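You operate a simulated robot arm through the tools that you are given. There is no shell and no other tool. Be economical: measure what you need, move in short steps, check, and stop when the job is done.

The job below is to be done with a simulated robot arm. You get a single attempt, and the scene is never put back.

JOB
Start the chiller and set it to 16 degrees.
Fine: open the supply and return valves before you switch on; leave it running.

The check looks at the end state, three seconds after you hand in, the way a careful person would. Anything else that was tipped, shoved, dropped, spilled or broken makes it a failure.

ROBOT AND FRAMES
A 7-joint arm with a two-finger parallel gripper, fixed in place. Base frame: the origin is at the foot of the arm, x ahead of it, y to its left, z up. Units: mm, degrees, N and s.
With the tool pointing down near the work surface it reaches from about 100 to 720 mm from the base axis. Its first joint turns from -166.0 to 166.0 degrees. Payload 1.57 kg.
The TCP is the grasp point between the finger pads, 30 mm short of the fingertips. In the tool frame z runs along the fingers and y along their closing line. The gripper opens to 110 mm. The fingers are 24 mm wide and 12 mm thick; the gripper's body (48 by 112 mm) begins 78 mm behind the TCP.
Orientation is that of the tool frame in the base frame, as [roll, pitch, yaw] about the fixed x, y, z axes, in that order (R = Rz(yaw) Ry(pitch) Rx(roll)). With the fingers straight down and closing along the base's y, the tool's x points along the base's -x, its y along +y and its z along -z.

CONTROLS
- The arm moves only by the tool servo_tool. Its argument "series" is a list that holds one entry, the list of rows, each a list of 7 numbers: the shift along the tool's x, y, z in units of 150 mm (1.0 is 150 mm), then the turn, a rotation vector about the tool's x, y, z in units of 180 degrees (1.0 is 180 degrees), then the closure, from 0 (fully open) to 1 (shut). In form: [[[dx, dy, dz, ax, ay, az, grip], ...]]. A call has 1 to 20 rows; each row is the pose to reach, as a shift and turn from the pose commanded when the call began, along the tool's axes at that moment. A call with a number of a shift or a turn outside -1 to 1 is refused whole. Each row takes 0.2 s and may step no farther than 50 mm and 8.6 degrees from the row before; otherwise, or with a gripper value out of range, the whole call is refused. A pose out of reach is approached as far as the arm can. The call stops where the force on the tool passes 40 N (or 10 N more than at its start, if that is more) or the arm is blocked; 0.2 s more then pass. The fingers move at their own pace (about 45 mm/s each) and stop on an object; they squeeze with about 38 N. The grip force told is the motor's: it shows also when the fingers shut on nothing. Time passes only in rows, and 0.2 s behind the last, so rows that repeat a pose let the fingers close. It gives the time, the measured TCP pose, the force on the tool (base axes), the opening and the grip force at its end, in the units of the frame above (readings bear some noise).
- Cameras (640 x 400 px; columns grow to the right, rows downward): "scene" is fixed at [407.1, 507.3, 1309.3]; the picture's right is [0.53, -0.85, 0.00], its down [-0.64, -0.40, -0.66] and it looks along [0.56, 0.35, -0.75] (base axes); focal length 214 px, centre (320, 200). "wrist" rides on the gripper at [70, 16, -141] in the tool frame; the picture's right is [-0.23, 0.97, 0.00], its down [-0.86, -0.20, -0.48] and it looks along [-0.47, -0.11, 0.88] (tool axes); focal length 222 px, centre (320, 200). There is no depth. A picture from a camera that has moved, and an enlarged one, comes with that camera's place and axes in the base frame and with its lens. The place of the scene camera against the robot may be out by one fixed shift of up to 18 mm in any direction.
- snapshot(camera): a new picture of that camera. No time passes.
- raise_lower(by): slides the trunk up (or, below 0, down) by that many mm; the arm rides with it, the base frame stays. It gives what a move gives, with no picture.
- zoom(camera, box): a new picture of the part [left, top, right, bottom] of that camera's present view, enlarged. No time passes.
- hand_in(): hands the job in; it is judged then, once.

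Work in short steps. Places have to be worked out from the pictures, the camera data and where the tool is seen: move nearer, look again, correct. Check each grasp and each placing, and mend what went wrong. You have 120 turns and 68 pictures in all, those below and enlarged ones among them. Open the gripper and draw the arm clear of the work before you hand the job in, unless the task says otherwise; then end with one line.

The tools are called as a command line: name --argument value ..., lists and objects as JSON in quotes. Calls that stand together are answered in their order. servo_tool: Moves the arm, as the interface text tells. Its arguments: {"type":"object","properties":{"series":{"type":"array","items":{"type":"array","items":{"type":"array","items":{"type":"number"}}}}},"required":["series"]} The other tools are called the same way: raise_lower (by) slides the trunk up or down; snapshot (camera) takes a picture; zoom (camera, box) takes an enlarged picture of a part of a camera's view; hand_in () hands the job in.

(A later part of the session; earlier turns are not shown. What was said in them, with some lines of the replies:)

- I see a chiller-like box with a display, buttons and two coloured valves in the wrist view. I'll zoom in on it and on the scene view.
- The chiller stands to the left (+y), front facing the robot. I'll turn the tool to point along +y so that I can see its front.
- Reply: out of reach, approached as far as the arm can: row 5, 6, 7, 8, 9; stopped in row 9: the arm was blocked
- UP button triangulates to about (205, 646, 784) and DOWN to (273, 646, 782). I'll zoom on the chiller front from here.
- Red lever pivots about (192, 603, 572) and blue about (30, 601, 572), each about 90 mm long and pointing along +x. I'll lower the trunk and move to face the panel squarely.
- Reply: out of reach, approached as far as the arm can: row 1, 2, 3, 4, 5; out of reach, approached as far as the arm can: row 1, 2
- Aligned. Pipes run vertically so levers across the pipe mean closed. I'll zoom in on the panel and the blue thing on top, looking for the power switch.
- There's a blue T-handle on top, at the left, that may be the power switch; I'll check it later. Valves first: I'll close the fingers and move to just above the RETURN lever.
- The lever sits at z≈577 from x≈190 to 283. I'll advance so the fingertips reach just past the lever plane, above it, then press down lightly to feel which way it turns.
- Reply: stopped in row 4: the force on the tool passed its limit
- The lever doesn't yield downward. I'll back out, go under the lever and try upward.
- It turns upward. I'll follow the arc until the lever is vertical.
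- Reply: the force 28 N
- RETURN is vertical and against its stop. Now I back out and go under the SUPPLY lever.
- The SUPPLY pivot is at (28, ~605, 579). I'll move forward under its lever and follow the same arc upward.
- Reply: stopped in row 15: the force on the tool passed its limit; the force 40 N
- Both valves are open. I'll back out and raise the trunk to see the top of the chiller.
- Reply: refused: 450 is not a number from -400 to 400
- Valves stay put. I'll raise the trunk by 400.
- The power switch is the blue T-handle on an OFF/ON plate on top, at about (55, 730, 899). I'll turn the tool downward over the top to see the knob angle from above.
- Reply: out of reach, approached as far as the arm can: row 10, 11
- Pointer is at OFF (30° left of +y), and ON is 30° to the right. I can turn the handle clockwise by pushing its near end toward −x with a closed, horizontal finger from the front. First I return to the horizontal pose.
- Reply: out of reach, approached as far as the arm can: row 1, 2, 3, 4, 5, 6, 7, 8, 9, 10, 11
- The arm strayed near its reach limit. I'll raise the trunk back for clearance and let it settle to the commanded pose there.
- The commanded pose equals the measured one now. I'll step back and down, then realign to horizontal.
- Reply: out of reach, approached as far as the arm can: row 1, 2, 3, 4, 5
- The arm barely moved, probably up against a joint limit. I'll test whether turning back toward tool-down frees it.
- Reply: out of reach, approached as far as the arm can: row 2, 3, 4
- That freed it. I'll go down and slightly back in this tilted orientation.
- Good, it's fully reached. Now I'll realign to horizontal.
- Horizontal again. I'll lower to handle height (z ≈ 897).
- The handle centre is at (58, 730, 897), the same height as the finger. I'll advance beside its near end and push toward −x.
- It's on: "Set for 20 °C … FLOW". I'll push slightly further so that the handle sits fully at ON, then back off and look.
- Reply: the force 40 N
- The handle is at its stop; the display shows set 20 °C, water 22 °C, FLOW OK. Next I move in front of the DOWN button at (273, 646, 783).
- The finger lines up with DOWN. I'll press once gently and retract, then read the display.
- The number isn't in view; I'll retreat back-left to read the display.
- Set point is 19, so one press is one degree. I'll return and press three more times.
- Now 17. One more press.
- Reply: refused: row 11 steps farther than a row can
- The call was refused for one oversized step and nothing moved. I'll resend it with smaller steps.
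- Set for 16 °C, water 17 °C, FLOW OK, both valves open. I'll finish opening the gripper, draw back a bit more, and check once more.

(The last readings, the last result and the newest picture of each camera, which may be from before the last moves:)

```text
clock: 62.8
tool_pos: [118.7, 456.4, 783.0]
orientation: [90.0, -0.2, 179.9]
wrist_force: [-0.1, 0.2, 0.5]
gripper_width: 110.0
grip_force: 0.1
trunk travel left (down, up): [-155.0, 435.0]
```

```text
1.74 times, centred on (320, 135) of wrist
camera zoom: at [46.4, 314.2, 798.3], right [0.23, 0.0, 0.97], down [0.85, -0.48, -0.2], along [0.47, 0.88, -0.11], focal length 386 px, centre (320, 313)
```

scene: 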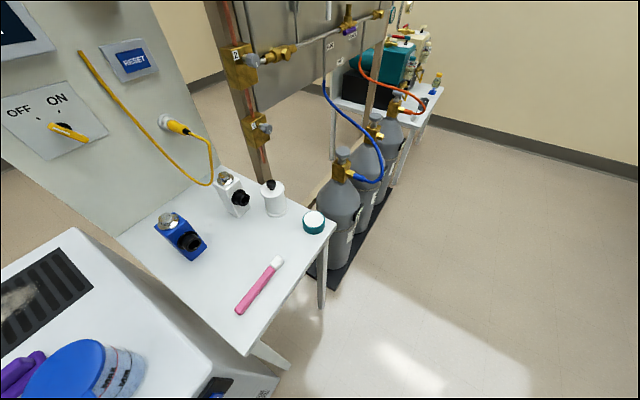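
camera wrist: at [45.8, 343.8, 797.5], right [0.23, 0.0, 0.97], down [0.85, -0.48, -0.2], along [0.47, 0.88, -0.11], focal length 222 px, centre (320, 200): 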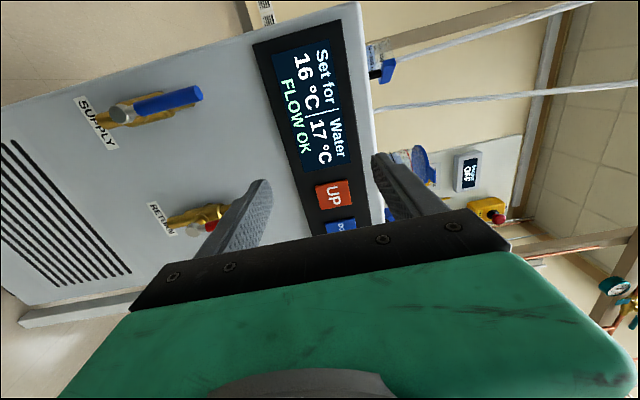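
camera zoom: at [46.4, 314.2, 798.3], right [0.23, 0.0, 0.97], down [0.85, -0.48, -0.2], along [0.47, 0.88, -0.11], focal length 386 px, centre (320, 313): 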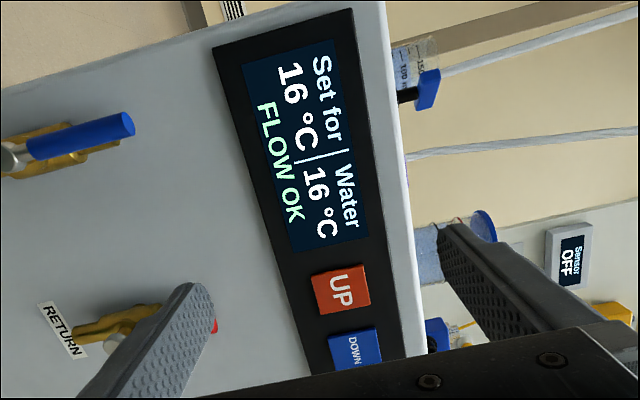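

The set point and the water both read 16 °C with FLOW OK, the gripper is open and the arm is clear. I'm handing in.

hand_in

```text
The job is handed in.
```

The chiller is running and set to 16 °C. I opened the supply and return valves before switching it on, and the display last showed the water at 16 °C with FLOW OK.
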